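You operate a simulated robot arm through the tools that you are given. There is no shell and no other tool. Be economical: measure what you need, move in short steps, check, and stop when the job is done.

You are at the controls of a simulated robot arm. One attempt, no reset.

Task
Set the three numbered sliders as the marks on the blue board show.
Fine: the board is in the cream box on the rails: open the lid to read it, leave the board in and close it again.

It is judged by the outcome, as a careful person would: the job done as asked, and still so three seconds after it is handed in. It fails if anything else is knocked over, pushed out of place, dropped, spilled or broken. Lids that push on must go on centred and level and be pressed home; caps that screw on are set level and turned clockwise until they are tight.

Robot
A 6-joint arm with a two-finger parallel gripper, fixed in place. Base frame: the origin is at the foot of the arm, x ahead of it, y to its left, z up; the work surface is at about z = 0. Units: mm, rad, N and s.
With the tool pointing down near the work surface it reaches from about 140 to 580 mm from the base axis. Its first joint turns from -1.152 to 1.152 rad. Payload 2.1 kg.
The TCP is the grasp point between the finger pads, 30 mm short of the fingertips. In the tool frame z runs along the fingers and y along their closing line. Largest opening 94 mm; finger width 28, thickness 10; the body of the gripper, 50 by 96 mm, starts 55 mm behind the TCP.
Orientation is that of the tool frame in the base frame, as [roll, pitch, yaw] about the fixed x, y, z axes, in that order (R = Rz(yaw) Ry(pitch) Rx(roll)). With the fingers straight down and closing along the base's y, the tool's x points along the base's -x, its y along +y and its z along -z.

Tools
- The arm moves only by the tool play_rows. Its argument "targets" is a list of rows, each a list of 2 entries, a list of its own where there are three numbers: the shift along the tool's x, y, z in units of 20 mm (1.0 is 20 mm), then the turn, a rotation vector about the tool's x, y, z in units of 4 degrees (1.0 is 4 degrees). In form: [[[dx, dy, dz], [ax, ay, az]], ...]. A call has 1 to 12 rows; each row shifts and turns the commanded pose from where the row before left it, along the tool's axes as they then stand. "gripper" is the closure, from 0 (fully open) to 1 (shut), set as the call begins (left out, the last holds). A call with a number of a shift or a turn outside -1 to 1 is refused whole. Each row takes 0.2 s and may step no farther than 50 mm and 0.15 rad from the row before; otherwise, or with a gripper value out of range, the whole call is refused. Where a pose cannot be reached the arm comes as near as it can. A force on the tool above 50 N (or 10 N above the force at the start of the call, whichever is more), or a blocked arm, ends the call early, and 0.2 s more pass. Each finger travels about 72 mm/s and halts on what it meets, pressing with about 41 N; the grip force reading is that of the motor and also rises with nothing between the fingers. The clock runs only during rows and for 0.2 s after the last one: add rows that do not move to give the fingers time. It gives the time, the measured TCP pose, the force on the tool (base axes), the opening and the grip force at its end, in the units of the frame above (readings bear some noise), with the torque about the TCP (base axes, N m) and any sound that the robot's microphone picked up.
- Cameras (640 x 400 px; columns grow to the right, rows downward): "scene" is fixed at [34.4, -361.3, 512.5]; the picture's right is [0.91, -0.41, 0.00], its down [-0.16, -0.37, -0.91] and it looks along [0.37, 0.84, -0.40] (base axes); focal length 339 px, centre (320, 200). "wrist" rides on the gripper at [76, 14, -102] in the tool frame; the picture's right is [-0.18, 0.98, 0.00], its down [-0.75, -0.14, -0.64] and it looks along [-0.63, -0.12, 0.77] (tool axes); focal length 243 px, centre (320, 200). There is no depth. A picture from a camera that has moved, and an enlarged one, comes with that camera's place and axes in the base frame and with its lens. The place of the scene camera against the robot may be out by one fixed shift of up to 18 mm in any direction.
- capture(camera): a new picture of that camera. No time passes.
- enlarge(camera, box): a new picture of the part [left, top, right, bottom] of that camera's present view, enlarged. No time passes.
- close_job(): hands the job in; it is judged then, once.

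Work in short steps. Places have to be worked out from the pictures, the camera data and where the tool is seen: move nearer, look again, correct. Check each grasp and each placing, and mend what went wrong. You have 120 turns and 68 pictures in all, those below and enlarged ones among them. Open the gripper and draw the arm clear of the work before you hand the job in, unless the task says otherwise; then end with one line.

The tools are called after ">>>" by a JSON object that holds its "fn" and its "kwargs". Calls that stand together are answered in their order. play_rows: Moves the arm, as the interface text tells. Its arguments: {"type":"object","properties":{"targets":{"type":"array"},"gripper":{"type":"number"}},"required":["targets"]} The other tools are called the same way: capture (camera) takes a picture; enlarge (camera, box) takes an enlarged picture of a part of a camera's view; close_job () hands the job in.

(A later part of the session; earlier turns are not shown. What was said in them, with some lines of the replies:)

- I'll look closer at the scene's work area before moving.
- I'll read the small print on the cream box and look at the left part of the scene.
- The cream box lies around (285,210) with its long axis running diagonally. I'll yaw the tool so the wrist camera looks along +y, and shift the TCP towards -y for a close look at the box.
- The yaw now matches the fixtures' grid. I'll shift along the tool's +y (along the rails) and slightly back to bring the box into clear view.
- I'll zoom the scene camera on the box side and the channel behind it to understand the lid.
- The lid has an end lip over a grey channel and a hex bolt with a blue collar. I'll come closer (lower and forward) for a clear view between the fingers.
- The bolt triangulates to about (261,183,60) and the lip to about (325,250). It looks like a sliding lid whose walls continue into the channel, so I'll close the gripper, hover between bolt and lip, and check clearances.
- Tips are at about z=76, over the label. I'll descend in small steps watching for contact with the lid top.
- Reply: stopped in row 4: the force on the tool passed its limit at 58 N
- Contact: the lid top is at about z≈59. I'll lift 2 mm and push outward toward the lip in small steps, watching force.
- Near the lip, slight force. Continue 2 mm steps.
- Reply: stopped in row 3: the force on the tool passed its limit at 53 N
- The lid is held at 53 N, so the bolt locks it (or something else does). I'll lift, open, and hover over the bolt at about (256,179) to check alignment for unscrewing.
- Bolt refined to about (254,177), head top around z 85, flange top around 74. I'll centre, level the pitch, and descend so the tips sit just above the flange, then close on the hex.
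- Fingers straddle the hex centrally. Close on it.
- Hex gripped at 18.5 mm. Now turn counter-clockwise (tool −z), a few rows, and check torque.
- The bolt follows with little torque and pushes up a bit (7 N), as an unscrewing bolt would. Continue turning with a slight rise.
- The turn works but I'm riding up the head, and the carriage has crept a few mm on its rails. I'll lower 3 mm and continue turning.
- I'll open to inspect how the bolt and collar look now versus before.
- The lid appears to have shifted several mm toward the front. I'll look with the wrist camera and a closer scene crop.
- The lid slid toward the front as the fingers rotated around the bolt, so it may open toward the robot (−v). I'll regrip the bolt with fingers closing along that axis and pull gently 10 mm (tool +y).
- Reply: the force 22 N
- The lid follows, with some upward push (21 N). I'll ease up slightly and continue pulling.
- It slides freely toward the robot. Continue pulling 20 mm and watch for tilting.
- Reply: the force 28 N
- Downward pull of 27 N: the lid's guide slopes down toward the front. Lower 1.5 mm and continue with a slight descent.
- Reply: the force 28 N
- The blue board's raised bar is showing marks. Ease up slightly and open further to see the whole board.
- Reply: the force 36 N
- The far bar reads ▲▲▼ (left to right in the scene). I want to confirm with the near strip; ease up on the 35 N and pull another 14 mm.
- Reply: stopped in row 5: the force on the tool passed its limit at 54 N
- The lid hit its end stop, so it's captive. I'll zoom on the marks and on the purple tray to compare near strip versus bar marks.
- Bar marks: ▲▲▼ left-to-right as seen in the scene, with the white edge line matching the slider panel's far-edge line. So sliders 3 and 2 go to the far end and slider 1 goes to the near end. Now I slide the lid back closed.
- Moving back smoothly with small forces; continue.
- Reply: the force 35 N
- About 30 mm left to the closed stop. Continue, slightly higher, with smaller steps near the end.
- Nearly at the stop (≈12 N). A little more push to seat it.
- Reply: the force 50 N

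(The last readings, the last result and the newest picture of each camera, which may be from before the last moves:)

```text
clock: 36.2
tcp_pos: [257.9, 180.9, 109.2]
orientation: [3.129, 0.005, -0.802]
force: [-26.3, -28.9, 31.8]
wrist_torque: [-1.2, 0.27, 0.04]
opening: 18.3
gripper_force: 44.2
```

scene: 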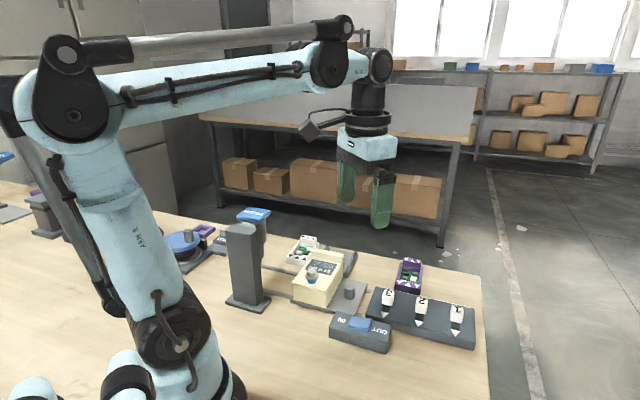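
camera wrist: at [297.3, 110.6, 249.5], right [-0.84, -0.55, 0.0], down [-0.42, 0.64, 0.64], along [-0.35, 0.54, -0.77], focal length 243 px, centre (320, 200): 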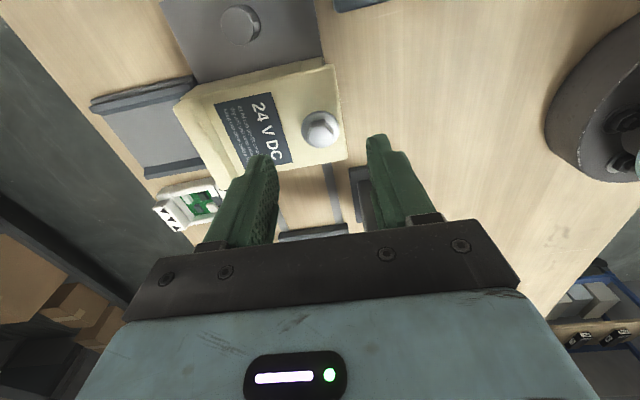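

Lid seated at its stop. I'll relax, recentre, and turn the bolt head back clockwise by the same amount to restore it.

>>> {"fn": "play_rows", "kwargs": {"targets": [[[0.08, 0.1, 0], [0, 0, 0]], [[0, 0, -0.04], [0, 0, 1]], [[0, 0, 0], [0, 0, 1]], [[0, 0, 0], [0, 0, 1]], [[0, 0, 0], [0, 0, 1]], [[0, 0, 0], [0, 0, 1]], [[0, 0, 0], [0, 0, 1]], [[0, 0, 0], [0, 0, 1]], [[0, 0, 0], [0, 0, 1]], [[0, 0, 0], [0, 0, 1]], [[0, 0, 0], [0, 0, 1]]]}}

>>> {"fn": "play_rows", "kwargs": {"targets": [[[0, 0, 0], [0, 0, 1]], [[0, 0, 0], [0, 0, 1]], [[0, 0, 0], [0, 0, 1]], [[0, 0, 0], [0, 0, 1]], [[0, 0, 0], [0, 0, 1]], [[0, 0, 0], [0, 0, 1]], [[0, 0, 0], [0, 0, 1]], [[0, 0, 0], [0, 0, 1]], [[0, 0, 0], [0, 0, 1]], [[0, 0, 0], [0, 0, 1]], [[0, 0, 0], [0, 0, 1]]]}}

>>> {"fn": "enlarge", "kwargs": {"camera": "scene", "box": [280, 230, 380, 310]}}

```text
clock: 38.6
tcp_pos: [258.7, 180.4, 109.9]
orientation: [3.131, 0.001, -1.501]
force: [-26.7, -11.5, 17.7]
wrist_torque: [-0.3, 0.7, 0.29]
opening: 18.1
gripper_force: 45.1
```

```text
clock: 41.0
tcp_pos: [257.4, 180.8, 111.6]
orientation: [3.133, -0.001, -2.269]
force: [-24.6, 8.0, -3.6]
wrist_torque: [-0.08, 0.85, 0.27]
opening: 18.1
gripper_force: 45.4
```

```text
5.00 times, centred on (330, 270) of scene
camera zoom: at [34.4, -361.3, 512.5], right [0.91, -0.41, 0.0], down [-0.16, -0.37, -0.91], along [0.37, 0.84, -0.4], focal length 1694 px, centre (270, -150)
```

zoom: 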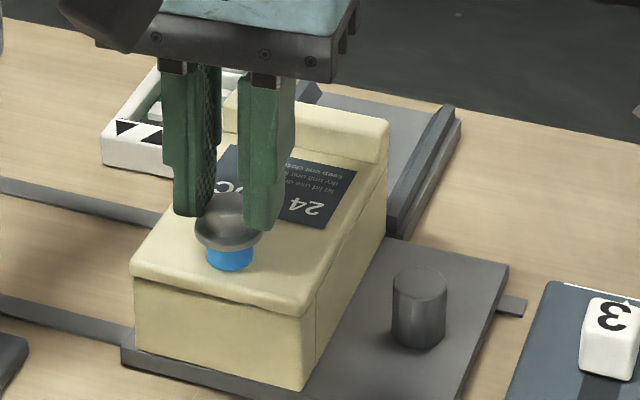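

Everything matches the original picture. Release and lift, then look at the sliders.

>>> {"fn": "play_rows", "kwargs": {"targets": [[[0, 0, 0], [0, 0, 0]], [[0, 0, 0], [0, 0, 0]], [[0, 0, -1], [0, 0, 0]], [[0, 0, -1], [0, 0, 0]], [[0, 0, -1], [0, 0, 0]], [[0, 0, -1], [0, 0, 0]]], "gripper": 0.4}}

>>> {"fn": "enlarge", "kwargs": {"camera": "scene", "box": [280, 230, 380, 310]}}

>>> {"fn": "enlarge", "kwargs": {"camera": "scene", "box": [360, 270, 490, 360]}}

```text
clock: 42.4
tcp_pos: [260.3, 181.0, 188.9]
orientation: [3.137, 0.002, -2.27]
force: [0.6, -0.7, 0.9]
wrist_torque: [-0.03, 0.0, -0.03]
opening: 56.4
gripper_force: 0.0
```

```text
5.00 times, centred on (330, 270) of scene
camera zoom: at [34.4, -361.3, 512.5], right [0.91, -0.41, 0.0], down [-0.16, -0.37, -0.91], along [0.37, 0.84, -0.4], focal length 1694 px, centre (270, -150)
```

zoom: 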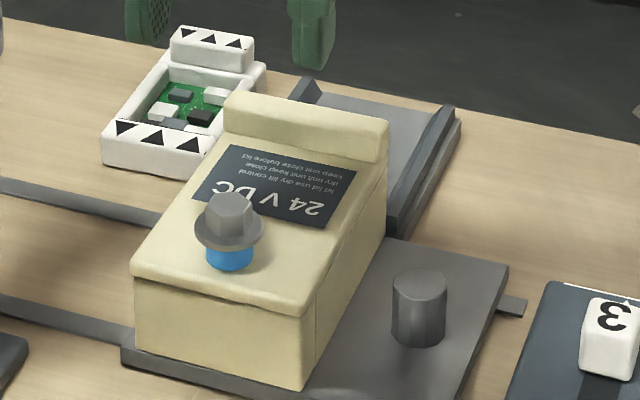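

```text
4.44 times, centred on (425, 315) of scene
camera zoom: at [34.4, -361.3, 512.5], right [0.91, -0.41, 0.0], down [-0.16, -0.37, -0.91], along [0.37, 0.84, -0.4], focal length 1506 px, centre (-147, -311)
```

zoom: 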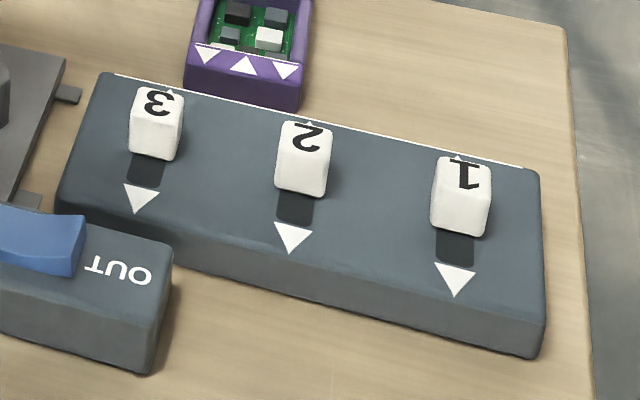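

Lid is closed as it was originally. Now move over the slider panel for a top view.

>>> {"fn": "play_rows", "kwargs": {"targets": [[[-0.06, -0.95, 0], [0, 0, 0.5]], [[-0.06, -0.95, 0], [0, 0, 0]], [[-0.06, -0.95, 0], [0, 0, 0]], [[-0.06, -0.95, 0], [0, 0, 0]], [[-0.06, -0.95, 0], [0, 0, 0]], [[-0.06, -0.95, 0], [0, 0, 0]], [[-0.06, -0.95, 0], [0, 0, 0]], [[-0.06, -0.95, 0], [0, 0, 0]], [[-0.06, -0.95, 0], [0, 0, 0]], [[-0.06, -0.95, 0], [0, 0, 0]], [[-0.06, -0.95, 0], [0, 0, 0]], [[0, -0.7, 0], [0, 0, 0]]]}}

>>> {"fn": "capture", "kwargs": {"camera": "wrist"}}

```text
clock: 45.0
tcp_pos: [434.7, 43.2, 191.4]
orientation: [3.138, 0.001, -2.304]
force: [0.8, 0.5, 0.3]
wrist_torque: [-0.04, -0.03, 0.01]
opening: 56.6
gripper_force: 0.0
```

```text
23 pictures are left
camera wrist: at [372.7, -5.4, 292.5], right [-0.61, 0.79, 0.0], down [0.61, 0.46, 0.64], along [0.51, 0.39, -0.77], focal length 243 px, centre (320, 200)
```

wrist: 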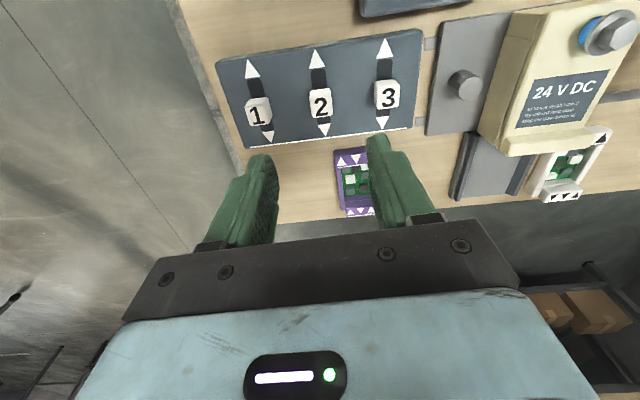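

The panel axes sit at 45°, with sliders centred at about 2:(439,46), 3:(392,94), 1:(485,0). Align yaw, narrow the opening to 40 mm, and descend around slider 2 to z≈66 for a check.

>>> {"fn": "play_rows", "kwargs": {"targets": [[[0, 0, 0], [0, 0, 0.75]], [[-0.25, -0.05, 0.75], [0, 0, 0]], [[0, 0, 1], [0, 0, 0]], [[0, 0, 1], [0, 0, 0]], [[0, 0, 1], [0, 0, 0]], [[0, 0, 1], [0, 0, 0]], [[0, 0, 1], [0, 0, 0]], [[0, 0, 0.5], [0, 0, 0]]], "gripper": 0.57}}

>>> {"fn": "enlarge", "kwargs": {"camera": "scene", "box": [360, 250, 490, 350]}}

>>> {"fn": "enlarge", "kwargs": {"camera": "wrist", "box": [220, 0, 440, 160]}}

```text
clock: 46.8
tcp_pos: [438.7, 44.6, 65.2]
orientation: [3.137, 0.002, -2.357]
force: [-0.9, -0.2, 0.4]
wrist_torque: [-0.01, 0.01, -0.02]
opening: 40.5
gripper_force: 0.1
```

```text
4.00 times, centred on (425, 300) of scene
camera zoom: at [34.4, -361.3, 512.5], right [0.91, -0.41, 0.0], down [-0.16, -0.37, -0.91], along [0.37, 0.84, -0.4], focal length 1355 px, centre (-100, -200)
```

zoom: 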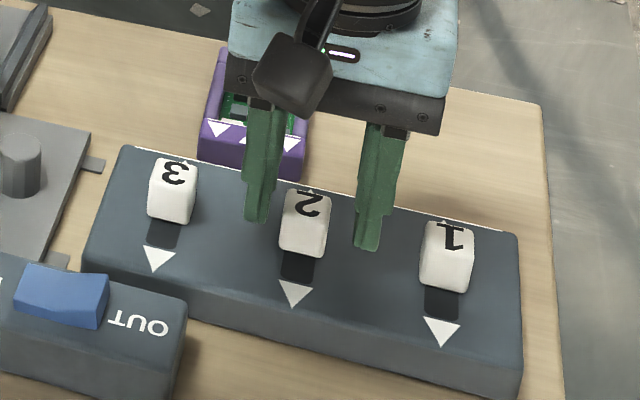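

```text
2.50 times, centred on (330, 80) of wrist
camera zoom: at [375.0, 0.2, 168.6], right [-0.57, 0.82, 0.0], down [0.63, 0.43, 0.64], along [0.53, 0.37, -0.77], focal length 606 px, centre (295, 500)
```

zoom: 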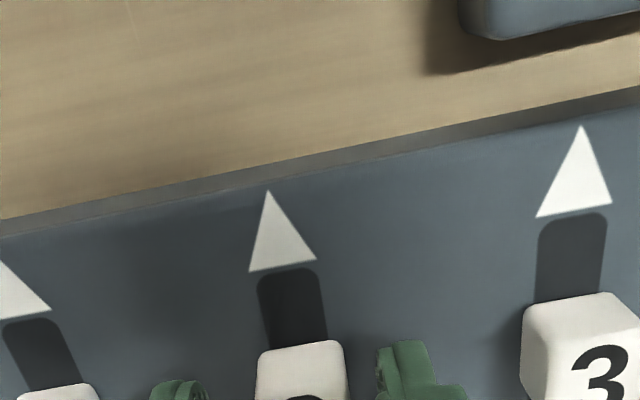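

The fingers straddle slider 2, slightly off; shift +2 mm, descend 8 mm watching for contact, and close.

>>> {"fn": "play_rows", "kwargs": {"targets": [[[0, 0.1, 0.2], [0, 0, 0]], [[0, 0, 0.2], [0, 0, 0]], [[0, 0, 0], [0, 0, 0]]]}}

>>> {"fn": "play_rows", "kwargs": {"targets": [[[0, 0, 0], [0, 0, 0]], [[0, 0, 0], [0, 0, 0]], [[0, 0, 0], [0, 0, 0]]], "gripper": 1}}

>>> {"fn": "enlarge", "kwargs": {"camera": "scene", "box": [360, 250, 490, 350]}}

```text
clock: 47.6
tcp_pos: [439.5, 45.8, 57.6]
orientation: [3.138, 0.003, -2.357]
force: [1.0, -0.7, 0.5]
wrist_torque: [-0.01, -0.01, 0.01]
opening: 40.4
gripper_force: 0.0
```

```text
clock: 48.4
tcp_pos: [437.1, 48.4, 57.1]
orientation: [3.136, 0.001, -2.354]
force: [-11.5, 10.6, -3.6]
wrist_torque: [-0.13, -0.06, -0.14]
opening: 21.7
gripper_force: 45.0
```

```text
4.00 times, centred on (425, 300) of scene
camera zoom: at [34.4, -361.3, 512.5], right [0.91, -0.41, 0.0], down [-0.16, -0.37, -0.91], along [0.37, 0.84, -0.4], focal length 1355 px, centre (-100, -200)
```

zoom: 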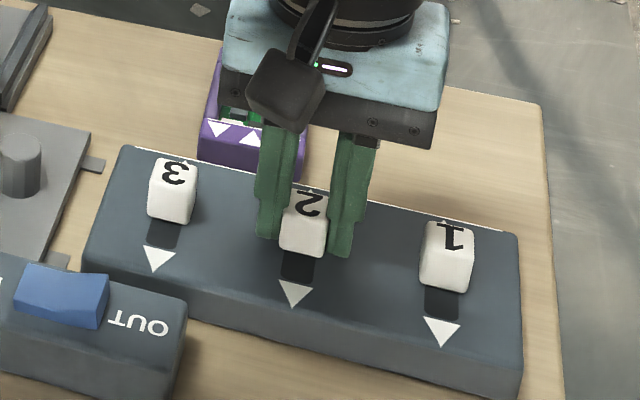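

Gripped (21.7 mm). Relieve the side force, then move toward the far end in small steps until the stop.

>>> {"fn": "play_rows", "kwargs": {"targets": [[[0, 0.15, 0], [0, 0, 0]], [[-0.15, 0, 0], [0, 0, 0]], [[-0.15, 0, 0], [0, 0, 0]], [[-0.15, 0, 0], [0, 0, 0]], [[-0.15, 0, 0], [0, 0, 0]]]}}

>>> {"fn": "enlarge", "kwargs": {"camera": "scene", "box": [360, 250, 490, 350]}}

```text
clock: 49.6
tcp_pos: [445.3, 55.3, 57.1]
orientation: [3.142, 0.002, -2.359]
force: [9.1, -8.3, 4.9]
wrist_torque: [-0.37, 0.02, 0.17]
opening: 21.9
gripper_force: 44.8
```

```text
4.00 times, centred on (425, 300) of scene
camera zoom: at [34.3, -361.3, 512.5], right [0.91, -0.41, 0.0], down [-0.16, -0.37, -0.91], along [0.37, 0.84, -0.4], focal length 1355 px, centre (-100, -200)
```

zoom: 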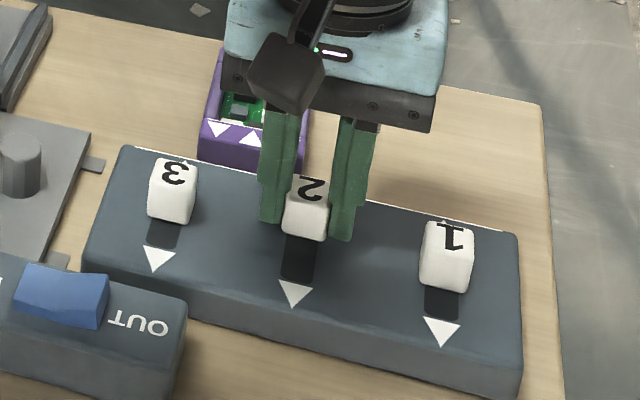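

Slider 2 moves. Continue to its stop.

>>> {"fn": "play_rows", "kwargs": {"targets": [[[-0.1, -0.05, 0], [0, 0, 0]], [[-0.1, 0, 0], [0, 0, 0]], [[-0.1, 0, 0], [0, 0, 0]], [[-0.1, 0, 0], [0, 0, 0]], [[0, 0, 0], [0, 0, 0]]]}}

>>> {"fn": "enlarge", "kwargs": {"camera": "scene", "box": [360, 250, 490, 350]}}

```text
clock: 50.8
tcp_pos: [450.6, 59.9, 55.1]
orientation: [3.14, -0.009, -2.359]
force: [-22.6, -25.8, 25.8]
wrist_torque: [-0.54, 0.25, 0.07]
opening: 21.8
gripper_force: 44.7
```

```text
4.00 times, centred on (425, 300) of scene
camera zoom: at [34.2, -361.3, 512.5], right [0.91, -0.41, 0.0], down [-0.16, -0.37, -0.91], along [0.37, 0.84, -0.4], focal length 1355 px, centre (-100, -200)
```

zoom: 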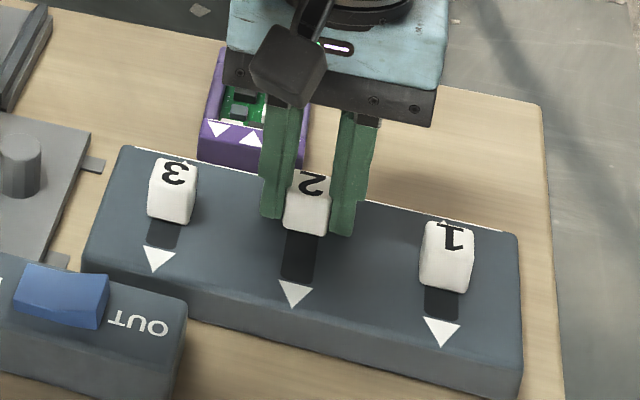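

Slider 2 reached its stop (≈17 mm travel, 34 N). Open, lift, and go above slider 3 (about 65 mm along +y tool, 17 mm back).

>>> {"fn": "play_rows", "kwargs": {"targets": [[[0, 0, 0], [0, 0, 0]], [[0, 0, 0], [0, 0, 0]], [[0, 0, -0.5], [0, 0, 0]], [[0, 0, -1], [0, 0.13, 0]], [[0.4, 1, 0], [0, 0, 0]], [[0.45, 1, 0], [0, 0, 0]], [[0, 1, 0], [0, 0, 0]], [[0, 0.25, 0.6], [0, 0, 0]], [[0, 0, 0.3], [0, 0, 0]]], "gripper": 0.57}}

>>> {"fn": "enlarge", "kwargs": {"camera": "scene", "box": [350, 250, 480, 350]}}

```text
clock: 52.8
tcp_pos: [394.0, 95.6, 67.5]
orientation: [3.137, -0.009, -2.357]
force: [-0.7, -0.1, 1.0]
wrist_torque: [-0.02, 0.0, 0.01]
opening: 40.5
gripper_force: 0.0
```

```text
4.00 times, centred on (415, 300) of scene
camera zoom: at [34.4, -361.3, 512.5], right [0.91, -0.41, 0.0], down [-0.16, -0.37, -0.91], along [0.37, 0.84, -0.4], focal length 1355 px, centre (-60, -200)
```

zoom: 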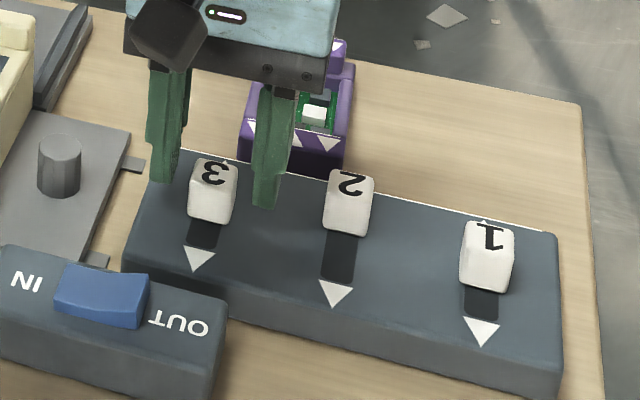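

Well centred over slider 3. Descend 9 mm, close.

>>> {"fn": "play_rows", "kwargs": {"targets": [[[0, 0, 0.25], [0, 0, 0]], [[0, 0, 0.22], [0, 0, 0]], [[0, 0, 0], [0, 0, 0]]]}}

>>> {"fn": "play_rows", "kwargs": {"targets": [[[0, 0, 0], [0, 0, 0]], [[0, 0, 0], [0, 0, 0]], [[0, 0, 0], [0, 0, 0]]], "gripper": 1}}

```text
clock: 53.6
tcp_pos: [394.1, 96.1, 58.8]
orientation: [3.136, -0.007, -2.356]
force: [0.9, -0.2, 0.0]
wrist_torque: [0.03, 0.02, 0.0]
opening: 40.5
gripper_force: 0.1
```

```text
clock: 54.4
tcp_pos: [393.1, 97.0, 59.1]
orientation: [3.138, -0.007, -2.354]
force: [-3.5, 4.8, -1.9]
wrist_torque: [-0.12, -0.07, -0.07]
opening: 21.7
gripper_force: 44.5
```

Gripped slider 3 at 21.7 mm. Push to the far stop in small steps.

>>> {"fn": "play_rows", "kwargs": {"targets": [[[-0.15, 0.05, 0], [0, 0, 0]], [[-0.15, 0, 0], [0, 0, 0]], [[-0.15, 0, 0], [0, 0, 0]], [[-0.15, 0, 0], [0, 0, 0]], [[-0.1, 0, 0], [0, 0, 0]], [[-0.1, 0, 0], [0, 0, 0]], [[-0.1, 0, 0], [0, 0, 0]], [[0, 0, 0], [0, 0, 0]]]}}

>>> {"fn": "enlarge", "kwargs": {"camera": "scene", "box": [350, 250, 480, 350]}}

```text
clock: 56.2
tcp_pos: [403.8, 107.6, 58.4]
orientation: [3.139, -0.012, -2.357]
force: [-4.3, -24.7, -13.0]
wrist_torque: [0.35, -0.6, -0.04]
opening: 21.6
gripper_force: 44.8
```

```text
4.00 times, centred on (415, 300) of scene
camera zoom: at [34.4, -361.3, 512.5], right [0.91, -0.41, 0.0], down [-0.16, -0.37, -0.91], along [0.37, 0.84, -0.4], focal length 1355 px, centre (-60, -200)
```

zoom: 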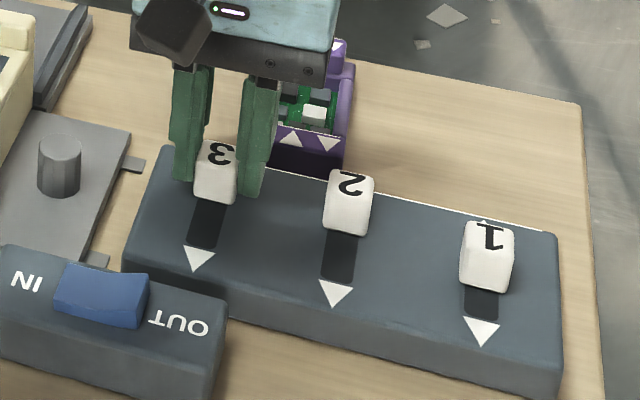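

Slider 3 is near/at its stop. One more small push to confirm.

>>> {"fn": "play_rows", "kwargs": {"targets": [[[-0.08, 0, 0], [0, 0, 0]], [[0, 0, 0], [0, 0, 0]]]}}

```text
clock: 56.8
tcp_pos: [405.4, 107.8, 58.5]
orientation: [3.142, -0.019, -2.358]
force: [-20.5, -33.4, -12.3]
wrist_torque: [-0.38, 0.07, 0.04]
opening: 21.7
gripper_force: 45.6
```

Slider 3 is firmly at its stop. Release, level the tool, and go above slider 1.

>>> {"fn": "play_rows", "kwargs": {"targets": [[[0, 0, 0], [0, 0, 0]], [[0, 0, 0], [0, 0, 0]], [[0, 0, -0.5], [0, -0.1, 0]], [[0, 0, -1], [0, -0.15, 0]], [[0.3, -1, 0], [0, 0, 0]], [[0.3, -1, 0], [0, 0, 0]], [[0.37, -1, 0], [0, 0, 0]], [[0, -1, 0], [0, 0, 0]], [[0, -1, 0], [0, 0, 0]], [[0, -1, 0], [0, 0, 0]], [[0, -0.63, 0.5], [0, 0, 0]], [[0, 0, 0.5], [0, 0, 0]]], "gripper": 0.57}}

>>> {"fn": "enlarge", "kwargs": {"camera": "scene", "box": [360, 250, 490, 350]}}

```text
clock: 59.4
tcp_pos: [487.3, 1.3, 68.3]
orientation: [3.138, 0.01, -2.358]
force: [-0.6, 0.0, -0.9]
wrist_torque: [0.01, -0.02, -0.03]
opening: 40.3
gripper_force: 0.2
```

```text
4.00 times, centred on (425, 300) of scene
camera zoom: at [34.4, -361.3, 512.5], right [0.91, -0.41, 0.0], down [-0.16, -0.37, -0.91], along [0.37, 0.84, -0.4], focal length 1355 px, centre (-100, -200)
```

zoom: 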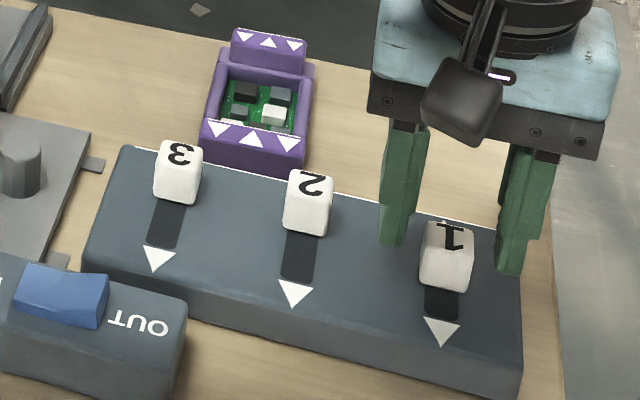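

Fingers straddle slider 1. Descend and close.

>>> {"fn": "play_rows", "kwargs": {"targets": [[[0.1, 0, 0.25], [0, 0.12, 0]], [[0, 0, 0.25], [0, 0, 0]], [[0, 0, 0], [0, 0, 0]]]}}

>>> {"fn": "play_rows", "kwargs": {"targets": [[[0, 0, 0], [0, 0, 0]], [[0, 0, 0], [0, 0, 0]], [[0, 0, 0], [0, 0, 0]]], "gripper": 1}}

```text
clock: 60.2
tcp_pos: [485.3, 3.1, 58.8]
orientation: [3.138, 0.002, -2.358]
force: [0.3, -0.5, -0.4]
wrist_torque: [-0.01, 0.01, 0.01]
opening: 40.0
gripper_force: 0.0
```

```text
clock: 61.0
tcp_pos: [484.7, 2.3, 59.9]
orientation: [3.141, 0.004, -2.358]
force: [2.9, -3.7, -3.1]
wrist_torque: [-0.16, -0.16, -0.01]
opening: 21.5
gripper_force: 44.9
```

Slider 1 gripped. Pull toward the near end (tool +x) until the stop.

>>> {"fn": "play_rows", "kwargs": {"targets": [[[0.15, 0, 0], [0, 0, 0]], [[0.15, 0, 0], [0, 0, 0]], [[0.15, 0, 0], [0, 0, 0]], [[0.15, 0, 0], [0, 0, 0]], [[0.1, 0, 0], [0, 0, 0]], [[0.1, 0, 0], [0, 0, 0]], [[0.08, 0, 0], [0, 0, 0]], [[0, 0, 0], [0, 0, 0]]]}}

>>> {"fn": "enlarge", "kwargs": {"camera": "scene", "box": [360, 250, 490, 350]}}

```text
clock: 62.8
tcp_pos: [474.9, -10.6, 58.1]
orientation: [-3.14, 0.004, -2.354]
force: [20.7, -4.1, 12.8]
wrist_torque: [-1.11, 0.57, -0.07]
opening: 21.7
gripper_force: 44.5
```

```text
4.00 times, centred on (425, 300) of scene
camera zoom: at [34.3, -361.3, 512.5], right [0.91, -0.41, 0.0], down [-0.16, -0.37, -0.91], along [0.37, 0.84, -0.4], focal length 1355 px, centre (-100, -200)
```

zoom: 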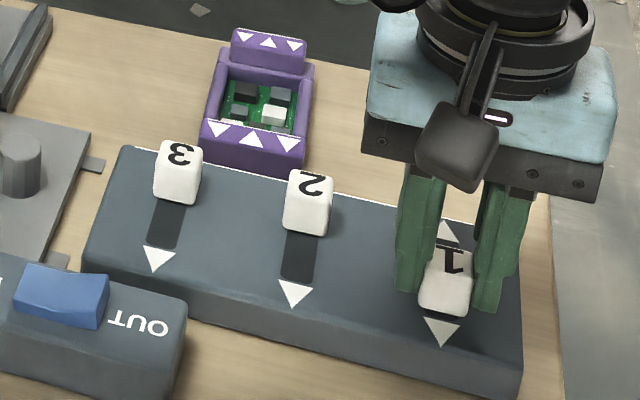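

About 16 mm moved; push slightly more to confirm the stop.

>>> {"fn": "play_rows", "kwargs": {"targets": [[[0.08, -0.05, 0], [0, 0, 0]], [[0.05, 0, 0], [0, 0, 0]], [[0, 0, 0], [0, 0, 0]]]}}

```text
clock: 63.6
tcp_pos: [473.3, -10.0, 58.3]
orientation: [3.138, 0.01, -2.353]
force: [18.6, 22.9, 27.5]
wrist_torque: [0.06, -0.3, -0.34]
opening: 21.9
gripper_force: 44.7
```

At the stop (≈30 N). Release, lift clear, back off, and check the whole scene.

>>> {"fn": "play_rows", "kwargs": {"targets": [[[0, 0, 0], [0, 0, 0]], [[0, 0, 0], [0, 0, 0]], [[0, 0, -0.5], [0, 0, 0]], [[0, 0, -1], [0, 0, 0]], [[0, 0, -1], [0, 0, 0]], [[0, 0, -1], [0, 0, 0]], [[0, 0, -1], [0, 0, 0]], [[0.5, 0, -1], [0, 0, 0]], [[1, 0, -1], [0, 0, 0]], [[1, 0, -1], [0, 0, 0]], [[1, 0, 0], [0, 0, 0]]], "gripper": 0.4}}

>>> {"fn": "enlarge", "kwargs": {"camera": "scene", "box": [220, 200, 490, 369]}}

>>> {"fn": "capture", "kwargs": {"camera": "wrist"}}

```text
clock: 66.0
tcp_pos: [421.9, -62.7, 209.4]
orientation: [3.138, 0.002, -2.355]
force: [-0.3, 0.4, 0.2]
wrist_torque: [0.01, -0.04, 0.01]
opening: 56.3
gripper_force: 0.0
```

```text
2.37 times, centred on (355, 284) of scene
camera zoom: at [34.4, -361.3, 512.5], right [0.91, -0.41, 0.0], down [-0.16, -0.37, -0.91], along [0.37, 0.84, -0.4], focal length 802 px, centre (237, 0)
```

zoom: 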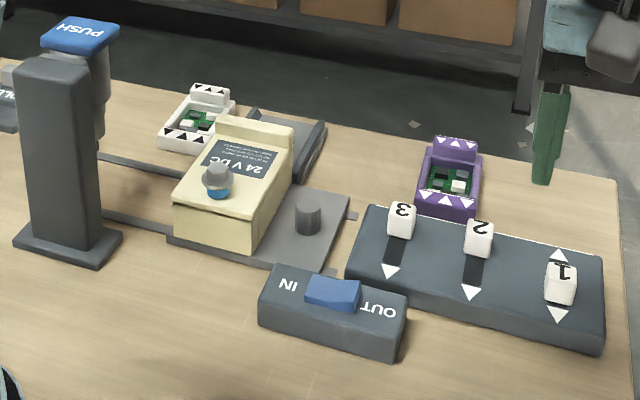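

```text
12 pictures are left
camera wrist: at [357.8, -107.8, 311.7], right [-0.57, 0.82, 0.0], down [0.63, 0.43, 0.64], along [0.53, 0.37, -0.77], focal length 243 px, centre (320, 200)
```

wrist: 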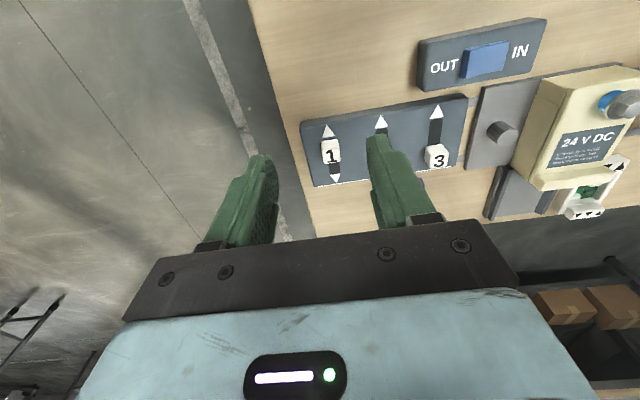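

Sliders 3 and 2 are at the far end, slider 1 at the near end, the lid is shut as originally, nothing else has moved, and the arm is clear. Handing in.

>>> {"fn": "close_job", "kwargs": {}}

```text
The job is handed in.
```

I set the sliders to the marks on the blue board: 2 and 3 are at the far end and 1 is at the near end. The board stayed in the box and the lid is closed again.
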